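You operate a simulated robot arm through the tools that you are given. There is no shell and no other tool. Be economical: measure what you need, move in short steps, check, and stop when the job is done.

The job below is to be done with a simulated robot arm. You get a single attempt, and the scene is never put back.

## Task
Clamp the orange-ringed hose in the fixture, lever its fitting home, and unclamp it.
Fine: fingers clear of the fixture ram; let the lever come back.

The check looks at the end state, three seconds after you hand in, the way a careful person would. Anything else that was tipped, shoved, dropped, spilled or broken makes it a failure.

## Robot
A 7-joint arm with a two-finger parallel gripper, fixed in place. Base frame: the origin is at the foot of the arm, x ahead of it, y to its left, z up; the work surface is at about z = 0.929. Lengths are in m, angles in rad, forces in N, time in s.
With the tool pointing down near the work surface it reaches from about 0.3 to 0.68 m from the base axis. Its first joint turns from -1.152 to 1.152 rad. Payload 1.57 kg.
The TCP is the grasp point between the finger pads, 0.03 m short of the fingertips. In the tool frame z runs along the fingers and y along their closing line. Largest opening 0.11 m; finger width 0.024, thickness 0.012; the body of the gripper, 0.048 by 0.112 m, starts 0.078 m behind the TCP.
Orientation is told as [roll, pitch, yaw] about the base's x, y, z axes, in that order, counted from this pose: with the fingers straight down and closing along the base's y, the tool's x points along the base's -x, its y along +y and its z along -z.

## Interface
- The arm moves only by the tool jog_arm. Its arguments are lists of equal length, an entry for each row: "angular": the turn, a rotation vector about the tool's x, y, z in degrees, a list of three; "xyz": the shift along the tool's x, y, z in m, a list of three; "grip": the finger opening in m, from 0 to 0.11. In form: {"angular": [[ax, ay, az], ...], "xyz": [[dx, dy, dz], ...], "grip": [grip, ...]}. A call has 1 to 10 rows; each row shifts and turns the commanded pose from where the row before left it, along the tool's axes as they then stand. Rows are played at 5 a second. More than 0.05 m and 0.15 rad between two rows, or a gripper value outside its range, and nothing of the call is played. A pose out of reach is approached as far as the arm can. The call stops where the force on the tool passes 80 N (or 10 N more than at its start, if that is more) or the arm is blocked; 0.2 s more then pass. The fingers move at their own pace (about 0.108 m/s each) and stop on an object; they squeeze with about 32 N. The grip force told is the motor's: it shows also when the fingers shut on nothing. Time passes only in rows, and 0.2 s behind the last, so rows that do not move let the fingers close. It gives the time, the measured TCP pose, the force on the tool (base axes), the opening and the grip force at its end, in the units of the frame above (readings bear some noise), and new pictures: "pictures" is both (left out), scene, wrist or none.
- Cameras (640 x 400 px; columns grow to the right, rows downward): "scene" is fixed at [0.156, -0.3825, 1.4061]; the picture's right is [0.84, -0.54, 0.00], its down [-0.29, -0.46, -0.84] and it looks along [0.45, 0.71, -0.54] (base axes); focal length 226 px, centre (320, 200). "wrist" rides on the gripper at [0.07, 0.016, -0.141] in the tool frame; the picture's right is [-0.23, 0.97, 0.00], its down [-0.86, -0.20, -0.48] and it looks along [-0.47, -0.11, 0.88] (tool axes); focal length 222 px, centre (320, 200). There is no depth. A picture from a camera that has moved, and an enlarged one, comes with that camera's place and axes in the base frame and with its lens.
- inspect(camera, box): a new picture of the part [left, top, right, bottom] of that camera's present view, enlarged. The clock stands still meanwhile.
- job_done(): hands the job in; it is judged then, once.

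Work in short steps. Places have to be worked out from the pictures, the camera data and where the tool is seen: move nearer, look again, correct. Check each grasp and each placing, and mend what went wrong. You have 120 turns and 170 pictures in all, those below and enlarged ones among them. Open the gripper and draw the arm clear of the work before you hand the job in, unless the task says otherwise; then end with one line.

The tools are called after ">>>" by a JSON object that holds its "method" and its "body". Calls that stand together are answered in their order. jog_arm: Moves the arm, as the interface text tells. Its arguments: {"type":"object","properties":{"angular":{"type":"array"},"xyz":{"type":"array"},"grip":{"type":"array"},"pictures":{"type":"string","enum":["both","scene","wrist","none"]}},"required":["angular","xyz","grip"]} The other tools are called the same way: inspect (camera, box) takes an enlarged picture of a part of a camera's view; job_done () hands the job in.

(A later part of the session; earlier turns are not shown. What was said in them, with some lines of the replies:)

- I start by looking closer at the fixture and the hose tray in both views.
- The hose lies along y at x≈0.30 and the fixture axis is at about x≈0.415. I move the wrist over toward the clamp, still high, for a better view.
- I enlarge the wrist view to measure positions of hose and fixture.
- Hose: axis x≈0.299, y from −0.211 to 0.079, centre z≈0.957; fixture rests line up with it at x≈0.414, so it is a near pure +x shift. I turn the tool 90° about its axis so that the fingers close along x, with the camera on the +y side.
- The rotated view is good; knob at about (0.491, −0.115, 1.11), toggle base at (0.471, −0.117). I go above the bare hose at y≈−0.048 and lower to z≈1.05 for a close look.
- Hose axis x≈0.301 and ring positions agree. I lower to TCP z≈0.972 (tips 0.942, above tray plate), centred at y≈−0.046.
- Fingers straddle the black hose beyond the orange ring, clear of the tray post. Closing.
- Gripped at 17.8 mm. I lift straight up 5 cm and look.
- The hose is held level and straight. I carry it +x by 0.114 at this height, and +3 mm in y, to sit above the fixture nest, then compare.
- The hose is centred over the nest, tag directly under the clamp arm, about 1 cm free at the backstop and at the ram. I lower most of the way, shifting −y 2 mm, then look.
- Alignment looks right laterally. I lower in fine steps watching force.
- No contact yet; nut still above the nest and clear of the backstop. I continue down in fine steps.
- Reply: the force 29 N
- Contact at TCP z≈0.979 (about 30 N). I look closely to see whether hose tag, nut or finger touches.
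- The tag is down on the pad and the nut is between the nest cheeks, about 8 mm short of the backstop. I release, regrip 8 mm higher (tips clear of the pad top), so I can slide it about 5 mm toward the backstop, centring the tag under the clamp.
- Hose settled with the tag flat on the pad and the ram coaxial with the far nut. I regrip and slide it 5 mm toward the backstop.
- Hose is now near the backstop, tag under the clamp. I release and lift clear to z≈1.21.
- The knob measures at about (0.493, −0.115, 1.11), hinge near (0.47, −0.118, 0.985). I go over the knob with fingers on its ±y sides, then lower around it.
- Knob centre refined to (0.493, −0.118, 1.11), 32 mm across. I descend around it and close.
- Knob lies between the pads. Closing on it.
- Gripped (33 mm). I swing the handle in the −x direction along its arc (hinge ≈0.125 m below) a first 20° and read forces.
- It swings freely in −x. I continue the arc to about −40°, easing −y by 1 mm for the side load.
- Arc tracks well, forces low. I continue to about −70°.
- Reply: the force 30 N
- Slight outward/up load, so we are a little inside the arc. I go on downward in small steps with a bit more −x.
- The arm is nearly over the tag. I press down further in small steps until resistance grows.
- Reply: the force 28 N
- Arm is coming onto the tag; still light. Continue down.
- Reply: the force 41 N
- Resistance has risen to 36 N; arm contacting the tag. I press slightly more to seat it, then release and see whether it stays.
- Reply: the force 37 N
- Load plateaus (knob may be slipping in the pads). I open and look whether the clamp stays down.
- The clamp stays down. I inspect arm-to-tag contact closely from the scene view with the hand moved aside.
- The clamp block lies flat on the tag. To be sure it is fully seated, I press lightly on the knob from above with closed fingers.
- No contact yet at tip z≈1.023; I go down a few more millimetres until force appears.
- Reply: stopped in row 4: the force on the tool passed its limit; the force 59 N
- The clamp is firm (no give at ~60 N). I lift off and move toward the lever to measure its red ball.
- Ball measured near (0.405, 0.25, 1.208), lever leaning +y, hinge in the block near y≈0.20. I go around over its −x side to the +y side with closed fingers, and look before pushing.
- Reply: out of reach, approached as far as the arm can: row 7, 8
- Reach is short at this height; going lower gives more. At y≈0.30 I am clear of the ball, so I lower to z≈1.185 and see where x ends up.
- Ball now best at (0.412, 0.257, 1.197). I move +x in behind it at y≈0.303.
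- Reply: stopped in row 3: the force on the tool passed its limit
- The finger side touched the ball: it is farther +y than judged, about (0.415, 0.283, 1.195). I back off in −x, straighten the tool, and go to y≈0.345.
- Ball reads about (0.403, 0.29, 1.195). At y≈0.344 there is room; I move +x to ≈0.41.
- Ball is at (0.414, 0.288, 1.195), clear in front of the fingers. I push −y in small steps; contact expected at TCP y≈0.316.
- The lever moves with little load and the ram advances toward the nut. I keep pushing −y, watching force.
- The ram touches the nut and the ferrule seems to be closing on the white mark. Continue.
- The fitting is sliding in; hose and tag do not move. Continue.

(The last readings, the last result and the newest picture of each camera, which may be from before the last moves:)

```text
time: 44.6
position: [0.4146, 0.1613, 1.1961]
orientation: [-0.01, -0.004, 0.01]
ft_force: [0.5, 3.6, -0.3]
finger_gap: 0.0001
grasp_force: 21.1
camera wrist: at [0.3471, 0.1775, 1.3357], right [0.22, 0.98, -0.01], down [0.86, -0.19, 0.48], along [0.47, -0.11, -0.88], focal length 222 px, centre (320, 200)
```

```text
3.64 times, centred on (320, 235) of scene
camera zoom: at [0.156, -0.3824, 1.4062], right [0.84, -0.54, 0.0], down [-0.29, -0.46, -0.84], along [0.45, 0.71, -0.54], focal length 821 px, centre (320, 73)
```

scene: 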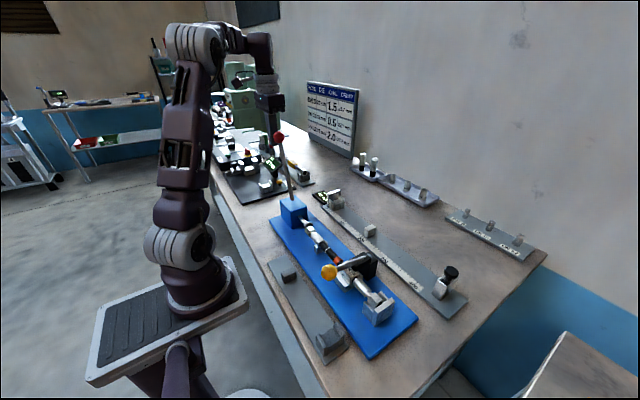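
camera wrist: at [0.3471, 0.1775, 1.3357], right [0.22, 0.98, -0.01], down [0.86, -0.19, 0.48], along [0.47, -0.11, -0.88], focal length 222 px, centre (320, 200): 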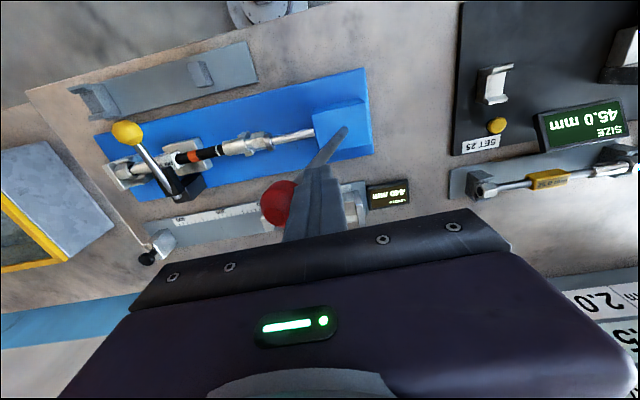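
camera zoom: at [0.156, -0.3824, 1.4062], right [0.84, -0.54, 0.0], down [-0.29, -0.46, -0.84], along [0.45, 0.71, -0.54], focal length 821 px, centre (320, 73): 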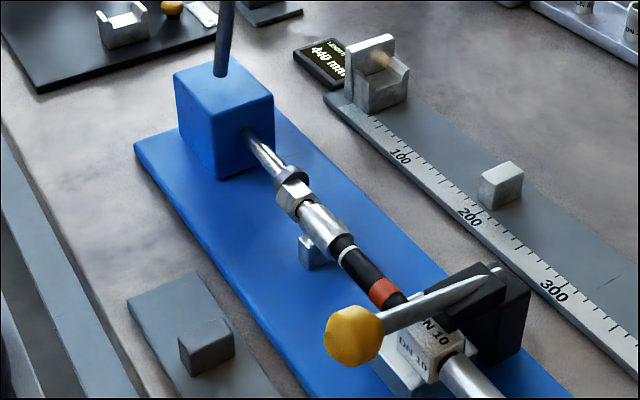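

Ferrule close to the white mark. Continue, lowering slightly as the ball drops on its arc.

>>> {"method": "jog_arm", "body": {"angular": [[0, 0, 0], [0, 0, 0], [0, 0, 0], [0, 0, 0], [0, 0, 0]], "xyz": [[0, -0.01, 0], [0, -0.01, 0], [0, -0.01, 0.003], [0, -0.01, 0.003], [0, 0, 0]], "grip": [0.0, 0.0, 0.0, 0.0, 0.0], "pictures": "wrist"}}

>>> {"method": "inspect", "body": {"camera": "scene", "box": [290, 200, 350, 270]}}

```text
time: 45.8
position: [0.4161, 0.1207, 1.1902]
orientation: [-0.011, -0.003, 0.012]
ft_force: [2.6, 6.2, -6.7]
finger_gap: 0.0
grasp_force: 21.3
camera wrist: at [0.3476, 0.1382, 1.3307], right [0.22, 0.98, -0.01], down [0.86, -0.19, 0.48], along [0.47, -0.11, -0.88], focal length 222 px, centre (320, 200)
```

wrist: 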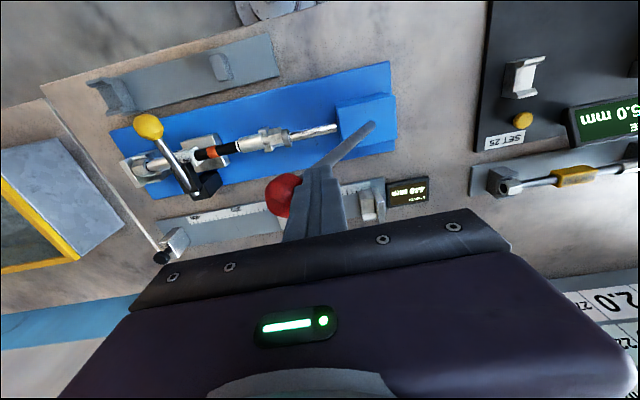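

```text
5.71 times, centred on (320, 235) of scene
camera zoom: at [0.1561, -0.3823, 1.4062], right [0.84, -0.54, 0.0], down [-0.29, -0.46, -0.84], along [0.45, 0.71, -0.55], focal length 1291 px, centre (320, 0)
```

zoom: 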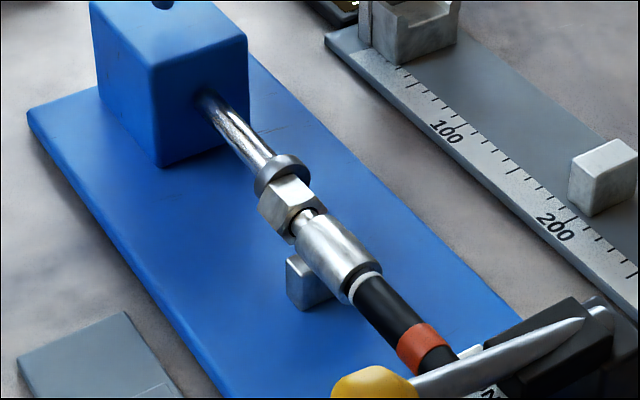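

Only a sliver of black remains before the mark. I push in smaller steps.

>>> {"method": "jog_arm", "body": {"angular": [[0, 0, 0], [0, 0, 0], [0, 0, 0], [0, 0, 0]], "xyz": [[0, -0.006, 0.001], [0, -0.006, 0.002], [0, -0.005, 0.002], [0, 0, 0]], "grip": [0.0, 0.0, 0.0, 0.0], "pictures": "none"}}

>>> {"method": "inspect", "body": {"camera": "scene", "box": [290, 200, 350, 270]}}

```text
time: 46.8
position: [0.4158, 0.1059, 1.185]
orientation: [-0.011, -0.004, 0.01]
ft_force: [-4.5, 11.6, -9.6]
finger_gap: 0.0
grasp_force: 21.3
```

```text
5.71 times, centred on (320, 235) of scene
camera zoom: at [0.1559, -0.3821, 1.4063], right [0.84, -0.54, 0.0], down [-0.29, -0.46, -0.84], along [0.45, 0.71, -0.55], focal length 1291 px, centre (320, 0)
```

zoom: 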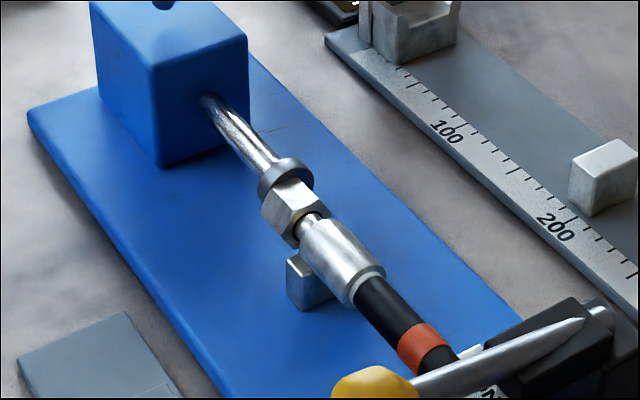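

The ferrule now meets the white mark and force is rising (12 N). One small further push to confirm a stop.

>>> {"method": "jog_arm", "body": {"angular": [[0, 0, 0], [0, 0, 0], [0, 0, 0]], "xyz": [[0, -0.003, 0.001], [0, -0.003, 0.001], [0, 0, 0]], "grip": [0.0, 0.0, 0.0], "pictures": "none"}}

>>> {"method": "inspect", "body": {"camera": "scene", "box": [300, 220, 340, 260]}}

```text
time: 47.6
position: [0.4171, 0.1012, 1.1837]
orientation: [-0.005, -0.002, 0.011]
ft_force: [-2.4, 23.0, -16.8]
finger_gap: 0.0
grasp_force: 21.1
```

```text
10.00 times, centred on (320, 240) of scene
camera zoom: at [0.1561, -0.3817, 1.4064], right [0.84, -0.54, 0.0], down [-0.29, -0.46, -0.84], along [0.45, 0.71, -0.55], focal length 2259 px, centre (320, -200)
```

zoom: 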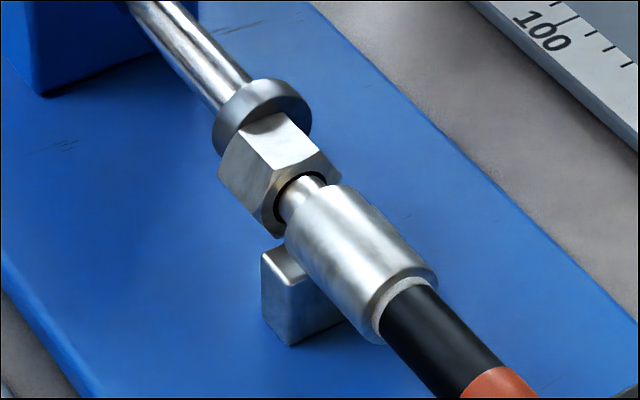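

Ferrule edge is at the mark; load 23 N and climbing. One more 4 mm to verify it is truly bottomed.

>>> {"method": "jog_arm", "body": {"angular": [[0, 0, 0], [0, 0, 0], [0, 0, 0]], "xyz": [[0, -0.002, 0.001], [0, -0.002, 0.001], [0, 0, 0]], "grip": [0.0, 0.0, 0.0], "pictures": "none"}}

>>> {"method": "inspect", "body": {"camera": "scene", "box": [300, 220, 340, 260]}}

```text
time: 48.4
position: [0.4175, 0.0973, 1.1815]
orientation: [-0.007, -0.006, 0.012]
ft_force: [3.7, 32.9, 7.4]
finger_gap: 0.0
grasp_force: 21.1
```

```text
10.00 times, centred on (320, 240) of scene
camera zoom: at [0.156, -0.3814, 1.4065], right [0.84, -0.54, 0.0], down [-0.29, -0.46, -0.84], along [0.45, 0.71, -0.55], focal length 2259 px, centre (320, -200)
```

zoom: 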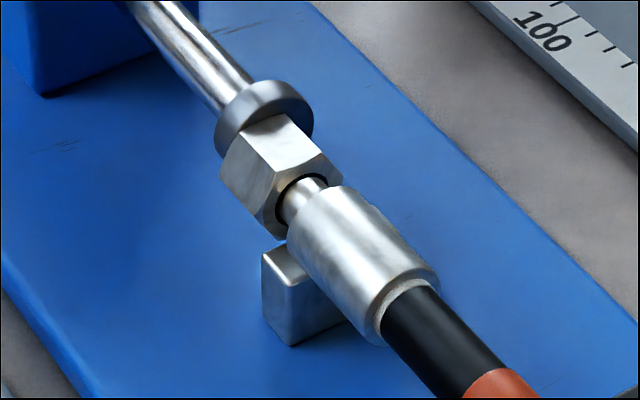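

Barely any motion for the added load, so it is practically home. One last firm push to be certain.

>>> {"method": "jog_arm", "body": {"angular": [[0, 0, 0], [0, 0, 0], [0, 0, 0], [0, 0, 0]], "xyz": [[0, -0.003, 0.001], [0, -0.003, 0.001], [0, -0.002, 0], [0, 0, 0]], "grip": [0.0, 0.0, 0.0, 0.0], "pictures": "none"}}

>>> {"method": "inspect", "body": {"camera": "scene", "box": [300, 220, 340, 260]}}

>>> {"method": "inspect", "body": {"camera": "scene", "box": [310, 230, 400, 320]}}

```text
time: 49.2
position: [0.4155, 0.0979, 1.1816]
orientation: [0.016, -0.012, 0.02]
ft_force: [-2.8, 19.1, 3.6]
finger_gap: 0.0
grasp_force: 21.1
stopped in row 4: the force on the tool passed its limit (the readings are from after the stop); the commanded pose is now the measured one
```

```text
10.00 times, centred on (320, 240) of scene
camera zoom: at [0.1558, -0.3819, 1.4064], right [0.84, -0.54, 0.0], down [-0.29, -0.46, -0.84], along [0.45, 0.71, -0.55], focal length 2259 px, centre (320, -200)
```

zoom: 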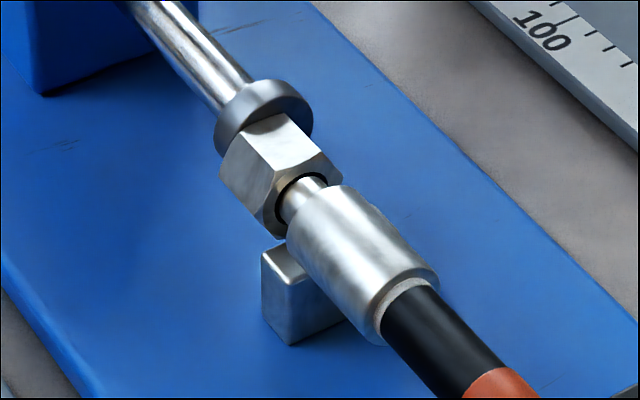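

```text
4.44 times, centred on (355, 275) of scene
camera zoom: at [0.1558, -0.3819, 1.4064], right [0.84, -0.54, 0.0], down [-0.29, -0.46, -0.84], along [0.45, 0.71, -0.55], focal length 1004 px, centre (164, -133)
```

zoom: 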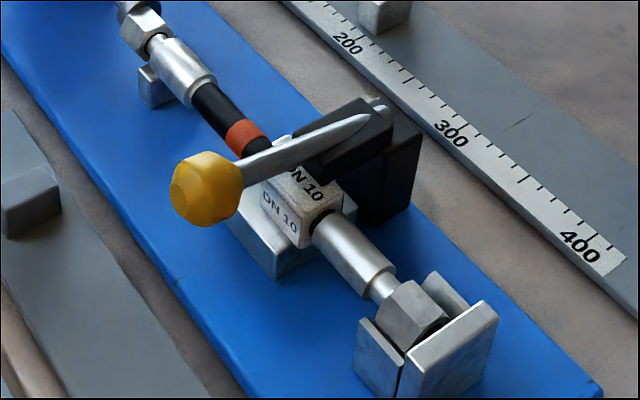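

Hard stop reached. Now I retreat slowly in +y so the lever returns against the fingers.

>>> {"method": "jog_arm", "body": {"angular": [[0, 0, 0], [0, 0, 0], [0, 0, 0], [0, 0, 0], [0, 0, 0], [0, 0, 0], [0, 0, 0], [0, 0, 0], [0, 0, 0], [0, 0, 0]], "xyz": [[0, 0.01, -0.003], [0, 0.012, -0.004], [0, 0.012, -0.004], [0, 0.012, -0.002], [0, 0.012, 0], [0, 0.012, 0], [0, 0.012, 0], [0, 0.012, 0], [0, 0.012, 0], [0, 0.012, 0]], "grip": [0.0, 0.0, 0.0, 0.0, 0.0, 0.0, 0.0, 0.0, 0.0, 0.0], "pictures": "both"}}

```text
time: 51.4
position: [0.4135, 0.2126, 1.1943]
orientation: [0.009, -0.01, 0.017]
ft_force: [0.0, 1.9, -0.9]
finger_gap: 0.0
grasp_force: 20.9
camera wrist: at [0.3444, 0.2263, 1.3344], right [0.21, 0.98, 0.01], down [0.85, -0.19, 0.48], along [0.48, -0.09, -0.87], focal length 222 px, centre (320, 200)
```

scene: 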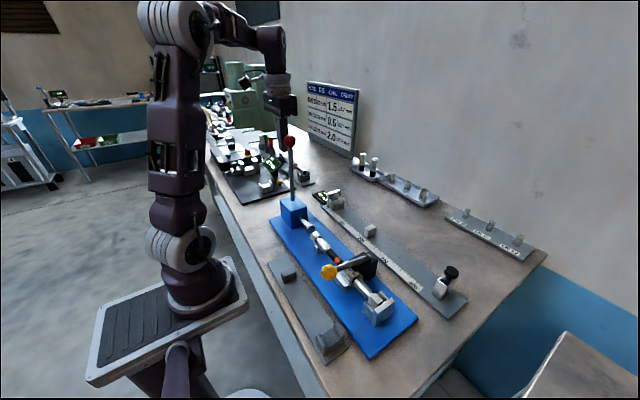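
wrist: 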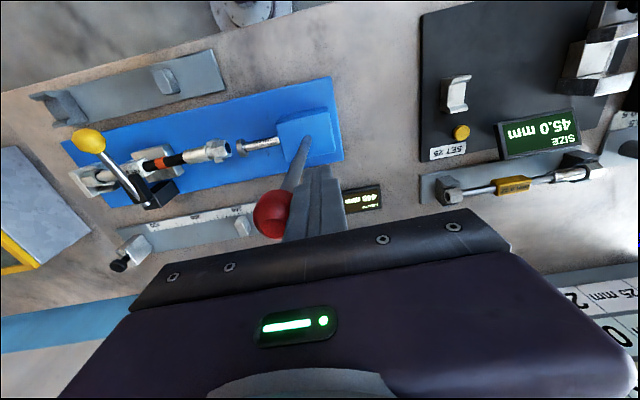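

The lever follows back, ram retracts and the fitting stays home. Continue retreating to y≈0.34.

>>> {"method": "jog_arm", "body": {"angular": [[0, 0, 0], [0, 0, 0], [0, 0, 0], [0, 0, 0], [0, 0, 0], [0, 0, 0], [0, 0, 0], [0, 0, 0], [0, 0, 0], [0, 0, 0]], "xyz": [[0, 0.012, 0], [0, 0.012, 0], [0, 0.012, 0], [0, 0.012, 0], [0, 0.012, 0.003], [0, 0.012, 0.003], [0, 0.012, 0.003], [0, 0.014, 0.003], [0, 0.014, 0], [0, 0.014, 0]], "grip": [0.0, 0.0, 0.0, 0.0, 0.0, 0.0, 0.0, 0.0, 0.0, 0.0], "pictures": "both"}}

```text
time: 53.6
position: [0.411, 0.3386, 1.1856]
orientation: [0.009, -0.009, 0.018]
ft_force: [-0.1, 0.4, 0.2]
finger_gap: 0.0001
grasp_force: 21.4
camera wrist: at [0.3423, 0.352, 1.325], right [0.21, 0.98, 0.01], down [0.85, -0.19, 0.49], along [0.48, -0.09, -0.87], focal length 222 px, centre (320, 200)
```

scene: 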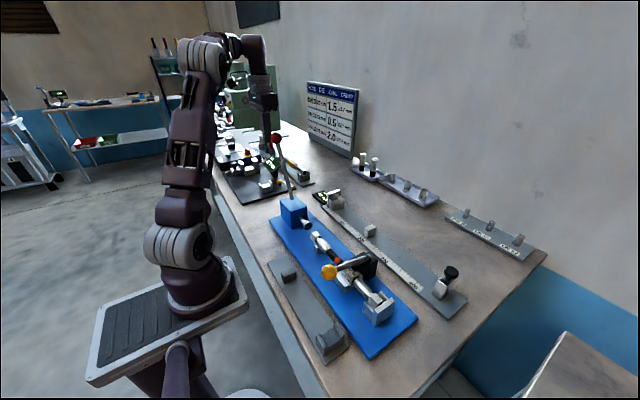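
wrist: 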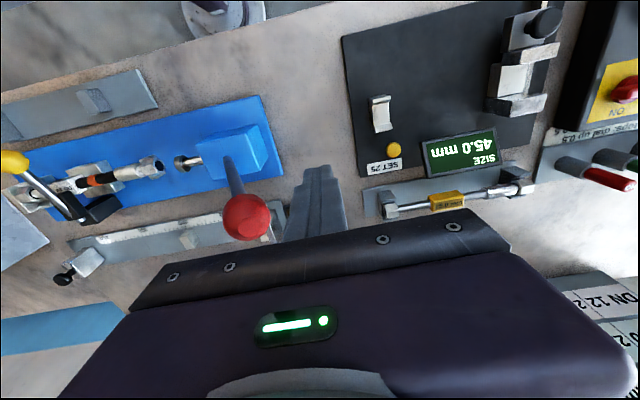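

Lever is fully back, ram retracted, fitting home. I go back around the −x side of the lever at this height, toward the clamp knob.

>>> {"method": "jog_arm", "body": {"angular": [[0, 0, 0], [0, 0, 0], [0, 0, 0], [0, 0, 0], [0, 0, 0], [0, 0, 0], [0, 0, 0], [0, 0, 0]], "xyz": [[0.04, 0, 0], [0.04, 0, 0], [0, -0.048, 0], [0, -0.048, 0], [0, -0.048, 0], [0, -0.048, 0], [0, -0.048, 0], [0, -0.048, 0]], "grip": [0.0, 0.0, 0.0, 0.0, 0.0, 0.0, 0.0, 0.0], "pictures": "none"}}

>>> {"method": "jog_arm", "body": {"angular": [[0, 0.5, 1], [0, 0, 0], [0, 0, 0], [0, 0, 0], [0, 0, 0]], "xyz": [[0, -0.042, 0], [0, -0.042, 0], [-0.015, -0.042, 0], [0, -0.042, 0.02], [0, 0, 0]], "grip": [0.06, 0.06, 0.06, 0.06, 0.06], "pictures": "both"}}

>>> {"method": "inspect", "body": {"camera": "wrist", "box": [200, 80, 440, 240]}}

```text
time: 55.4
position: [0.3366, 0.0468, 1.1801]
orientation: [0.01, -0.011, 0.019]
ft_force: [-0.7, -0.1, -0.2]
finger_gap: 0.0
grasp_force: 21.4
```

```text
time: 56.6
position: [0.3528, -0.1183, 1.1591]
orientation: [0.01, -0.002, -0.001]
ft_force: [-0.3, -0.6, 0.0]
finger_gap: 0.0601
grasp_force: 0.0
camera wrist: at [0.2848, -0.1043, 1.2991], right [0.23, 0.97, 0.01], down [0.85, -0.2, 0.48], along [0.47, -0.1, -0.88], focal length 222 px, centre (320, 200)
```

scene: 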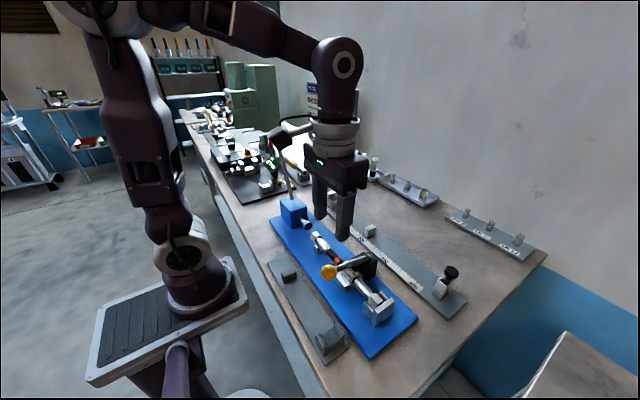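
wrist: 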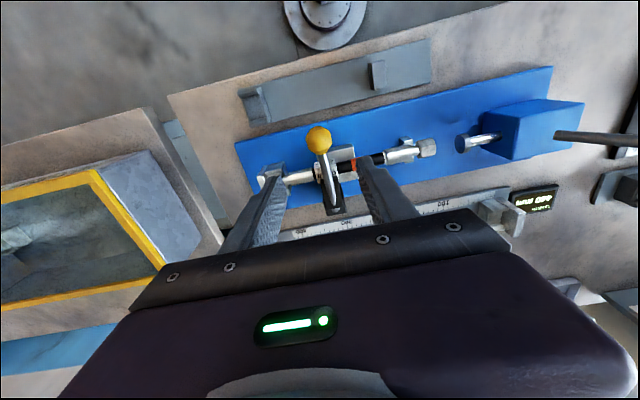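

```text
2.50 times, centred on (320, 160) of wrist
camera zoom: at [0.2848, -0.1043, 1.2991], right [0.23, 0.97, 0.01], down [0.85, -0.2, 0.48], along [0.47, -0.1, -0.88], focal length 555 px, centre (320, 300)
```

zoom: 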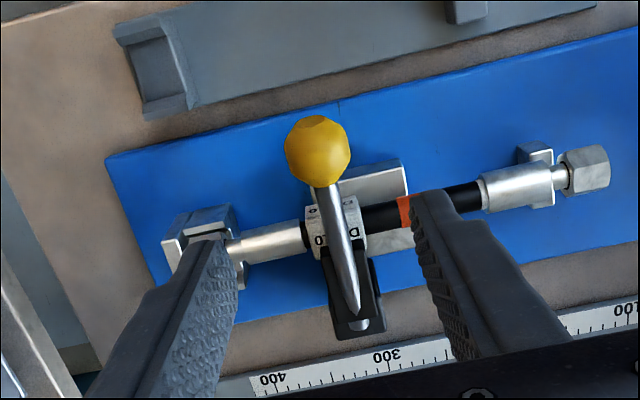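

Knob centre ≈(0.353, −0.119, 1.003). I lower around it and close.

>>> {"method": "jog_arm", "body": {"angular": [[0, 0, 0], [0, 0, 0], [0, 0, 0], [0, 0, 0], [0, 0, 0]], "xyz": [[0, -0.001, 0.04], [0, 0, 0.04], [0, 0, 0.04], [0, 0, 0.034], [0, 0, 0]], "grip": [0.06, 0.06, 0.06, 0.06, 0.06], "pictures": "wrist"}}

>>> {"method": "jog_arm", "body": {"angular": [[0, 0, 0], [0, 0, 0]], "xyz": [[0, 0, 0], [0, 0, 0]], "grip": [0.0, 0.0], "pictures": "none"}}

```text
time: 57.8
position: [0.3524, -0.1169, 1.0069]
orientation: [0.01, -0.003, 0.001]
ft_force: [0.5, -0.9, 0.2]
finger_gap: 0.0601
grasp_force: 0.1
camera wrist: at [0.2855, -0.1025, 1.1478], right [0.23, 0.97, 0.01], down [0.85, -0.2, 0.48], along [0.47, -0.1, -0.88], focal length 222 px, centre (320, 200)
```

wrist: 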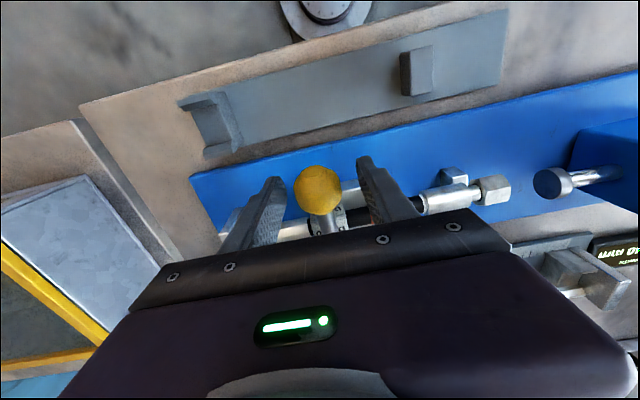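

```text
time: 58.4
position: [0.3532, -0.118, 1.008]
orientation: [0.01, -0.001, -0.001]
ft_force: [-0.9, -19.7, -5.0]
finger_gap: 0.0333
grasp_force: 41.6
```

Gripped. I raise the knob along its arc, first gently to release the clamp.

>>> {"method": "jog_arm", "body": {"angular": [[0, 0, 0], [0, 0, 0], [0, 0, 0], [0, 0, 0]], "xyz": [[0.001, -0.001, -0.008], [0, 0, -0.008], [-0.002, 0, -0.008], [-0.002, 0, -0.007]], "grip": [0.0, 0.0, 0.0, 0.0], "pictures": "none"}}

>>> {"method": "inspect", "body": {"camera": "scene", "box": [310, 210, 400, 320]}}

```text
time: 59.4
position: [0.356, -0.1171, 1.0357]
orientation: [0.01, -0.001, 0.001]
ft_force: [14.5, 10.2, -16.2]
finger_gap: 0.0334
grasp_force: 41.1
```

```text
3.64 times, centred on (355, 265) of scene
camera zoom: at [0.1566, -0.3823, 1.4061], right [0.84, -0.54, 0.0], down [-0.29, -0.46, -0.84], along [0.45, 0.71, -0.55], focal length 821 px, centre (193, -36)
```

zoom: 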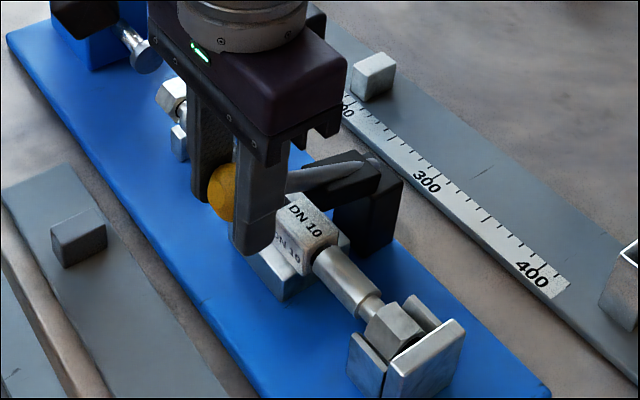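

The clamp arm lifts off the tag. I continue the arc up to near upright.

>>> {"method": "jog_arm", "body": {"angular": [[0, 0, 0], [0, 0, 0], [0, 0, 0], [0, 0, 0], [0, 0, 0], [0, 0, 0], [0, 0, 0]], "xyz": [[-0.008, 0, -0.014], [-0.01, 0, -0.014], [-0.012, 0, -0.012], [-0.013, 0, -0.01], [-0.014, 0, -0.008], [-0.015, 0, -0.007], [0, 0, 0]], "grip": [0.0, 0.0, 0.0, 0.0, 0.0, 0.0, 0.0], "pictures": "none"}}

>>> {"method": "inspect", "body": {"camera": "scene", "box": [310, 180, 410, 320]}}

```text
time: 61.0
position: [0.4273, -0.1183, 1.1009]
orientation: [0.014, 0.0, 0.0]
ft_force: [-10.5, 34.1, -3.2]
finger_gap: 0.033
grasp_force: 40.9
```

```text
2.86 times, centred on (360, 250) of scene
camera zoom: at [0.1558, -0.3815, 1.4065], right [0.84, -0.54, 0.0], down [-0.29, -0.46, -0.84], along [0.45, 0.71, -0.55], focal length 645 px, centre (206, 57)
```

zoom: 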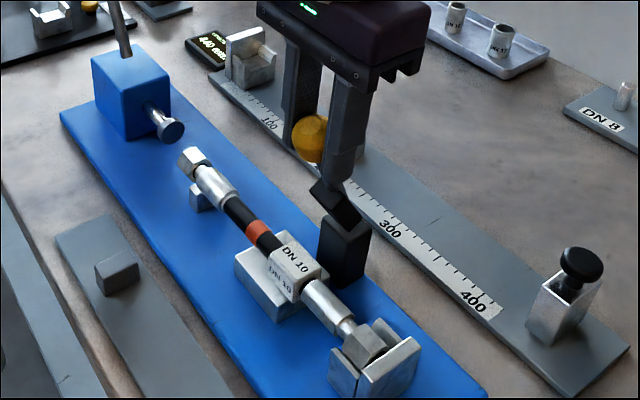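

Good; side load of 34 N, so I shift +y 2 mm and swing on to the original open position (x≈0.493).

>>> {"method": "jog_arm", "body": {"angular": [[0, 0, 0], [0, 0, 0], [0, 0, 0], [0, 0, 0], [0, 0, 0], [0, 0, 0]], "xyz": [[-0.013, 0.002, -0.005], [-0.014, 0, -0.003], [-0.014, 0, -0.001], [-0.013, 0, 0.0005], [-0.011, 0, 0.0015], [0, 0, 0]], "grip": [0.0, 0.0, 0.0, 0.0, 0.0, 0.0], "pictures": "none"}}

>>> {"method": "inspect", "body": {"camera": "scene", "box": [310, 180, 410, 320]}}

```text
time: 62.4
position: [0.4938, -0.1184, 1.1085]
orientation: [0.007, -0.002, -0.001]
ft_force: [-7.3, 5.3, 15.1]
finger_gap: 0.0329
grasp_force: 41.1
```

```text
2.86 times, centred on (360, 250) of scene
camera zoom: at [0.1555, -0.3823, 1.4063], right [0.84, -0.54, 0.0], down [-0.29, -0.46, -0.84], along [0.45, 0.71, -0.54], focal length 645 px, centre (206, 57)
```

zoom: 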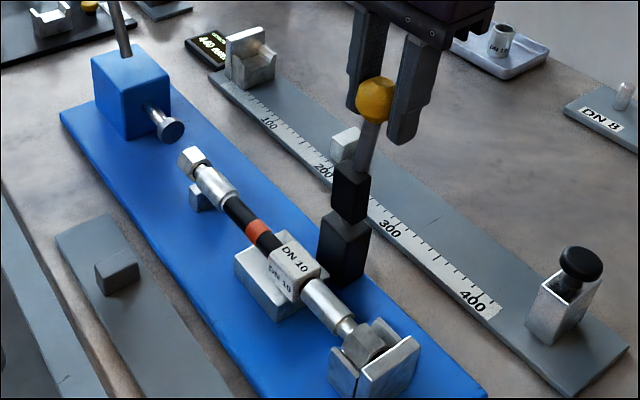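

The handle is back at its open tilt. I open the fingers, rise straight up and clear away toward the base side.

>>> {"method": "jog_arm", "body": {"angular": [[0, 0, 0], [0, 0, 0], [0, 0, 0], [0, 0, 0], [0, 0, 0], [0, 0, 0], [0, 0, 0], [0, 0, 0]], "xyz": [[0, 0, 0], [0, 0, 0], [0, 0, -0.035], [0, 0, -0.035], [0.04, 0, -0.02], [0.045, 0.01, 0], [0.045, 0.02, 0], [0, 0, 0]], "grip": [0.06, 0.07, 0.07, 0.07, 0.07, 0.07, 0.07, 0.07], "pictures": "both"}}

>>> {"method": "inspect", "body": {"camera": "scene", "box": [270, 180, 420, 340]}}

>>> {"method": "inspect", "body": {"camera": "wrist", "box": [200, 60, 480, 230]}}

```text
time: 64.2
position: [0.3638, -0.0898, 1.1981]
orientation: [0.01, -0.002, 0.001]
ft_force: [-0.2, 0.3, 0.5]
finger_gap: 0.0699
grasp_force: 0.0
camera wrist: at [0.2957, -0.0762, 1.3386], right [0.23, 0.97, 0.01], down [0.85, -0.2, 0.48], along [0.47, -0.1, -0.88], focal length 222 px, centre (320, 200)
```

scene: 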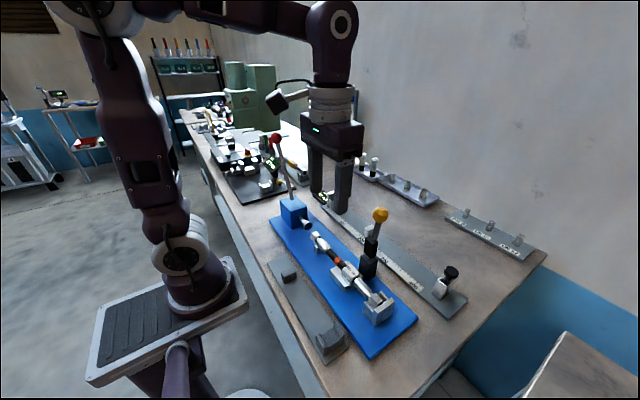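
wrist: 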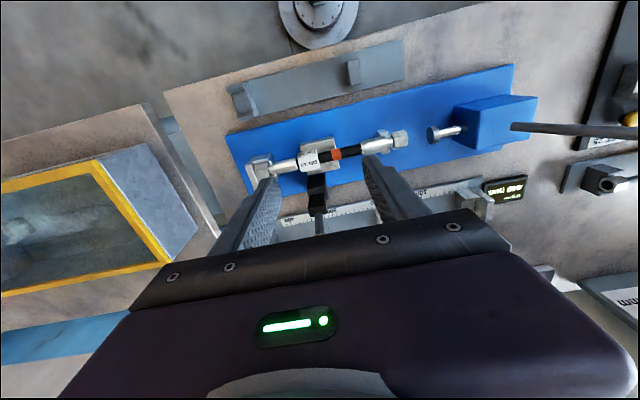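

```text
2.50 times, centred on (345, 260) of scene
camera zoom: at [0.1559, -0.3825, 1.4061], right [0.84, -0.54, 0.0], down [-0.29, -0.46, -0.84], along [0.45, 0.71, -0.54], focal length 565 px, centre (258, 50)
```

zoom: 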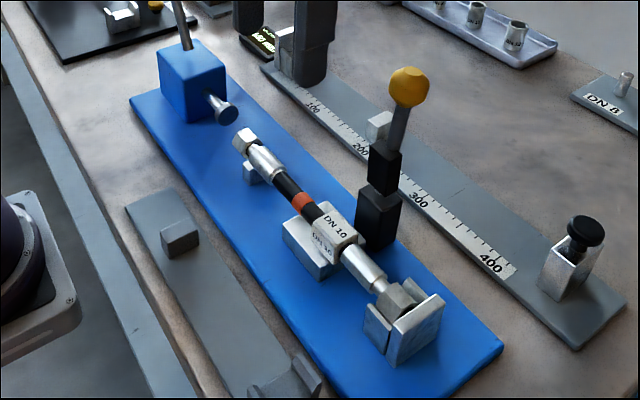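

```text
2.29 times, centred on (340, 145) of wrist
camera zoom: at [0.2957, -0.0762, 1.3386], right [0.23, 0.97, 0.01], down [0.85, -0.2, 0.48], along [0.47, -0.1, -0.88], focal length 508 px, centre (274, 326)
```

zoom: 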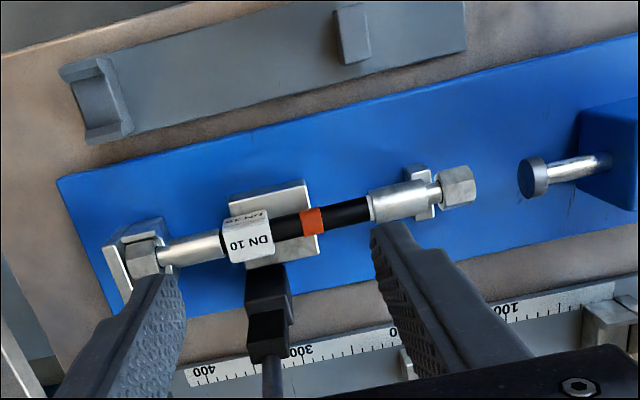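

The hose sits in the nest with fitting home at the mark, clamp open, lever and ram returned. I raise the arm clear and hand in.

>>> {"method": "jog_arm", "body": {"angular": [[0, 0, 0], [0, 0, 0], [0, 0, 0], [0, 0, 0]], "xyz": [[0, 0, -0.04], [0.01, 0.03, -0.03], [0.01, 0.04, -0.02], [0, 0, 0]], "grip": [0.09, 0.11, 0.11, 0.11], "pictures": "scene"}}

```text
time: 65.2
position: [0.3424, -0.0215, 1.2915]
orientation: [0.011, -0.002, 0.0]
ft_force: [0.7, 0.5, 0.1]
finger_gap: 0.11
grasp_force: 0.1
```

scene: 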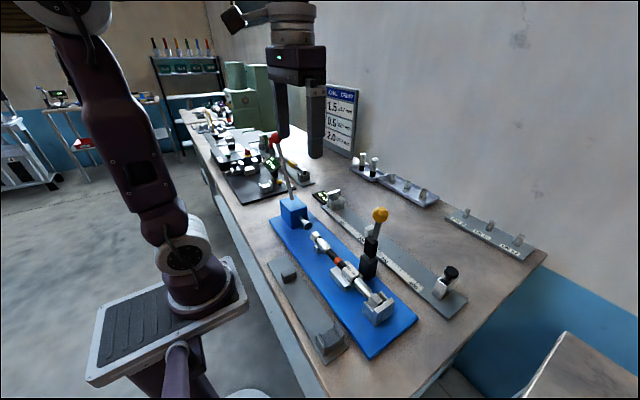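

The arm is clear, gripper open, and everything is at rest.

>>> {"method": "job_done", "body": {}}

```text
The job is handed in.
```

The orange-ringed hose was clamped in the fixture, its fitting was levered home to a hard stop at the white mark, and it was then unclamped; the lever and ram are back at rest, the hose is still in the fixture, and the arm is clear with the gripper open.
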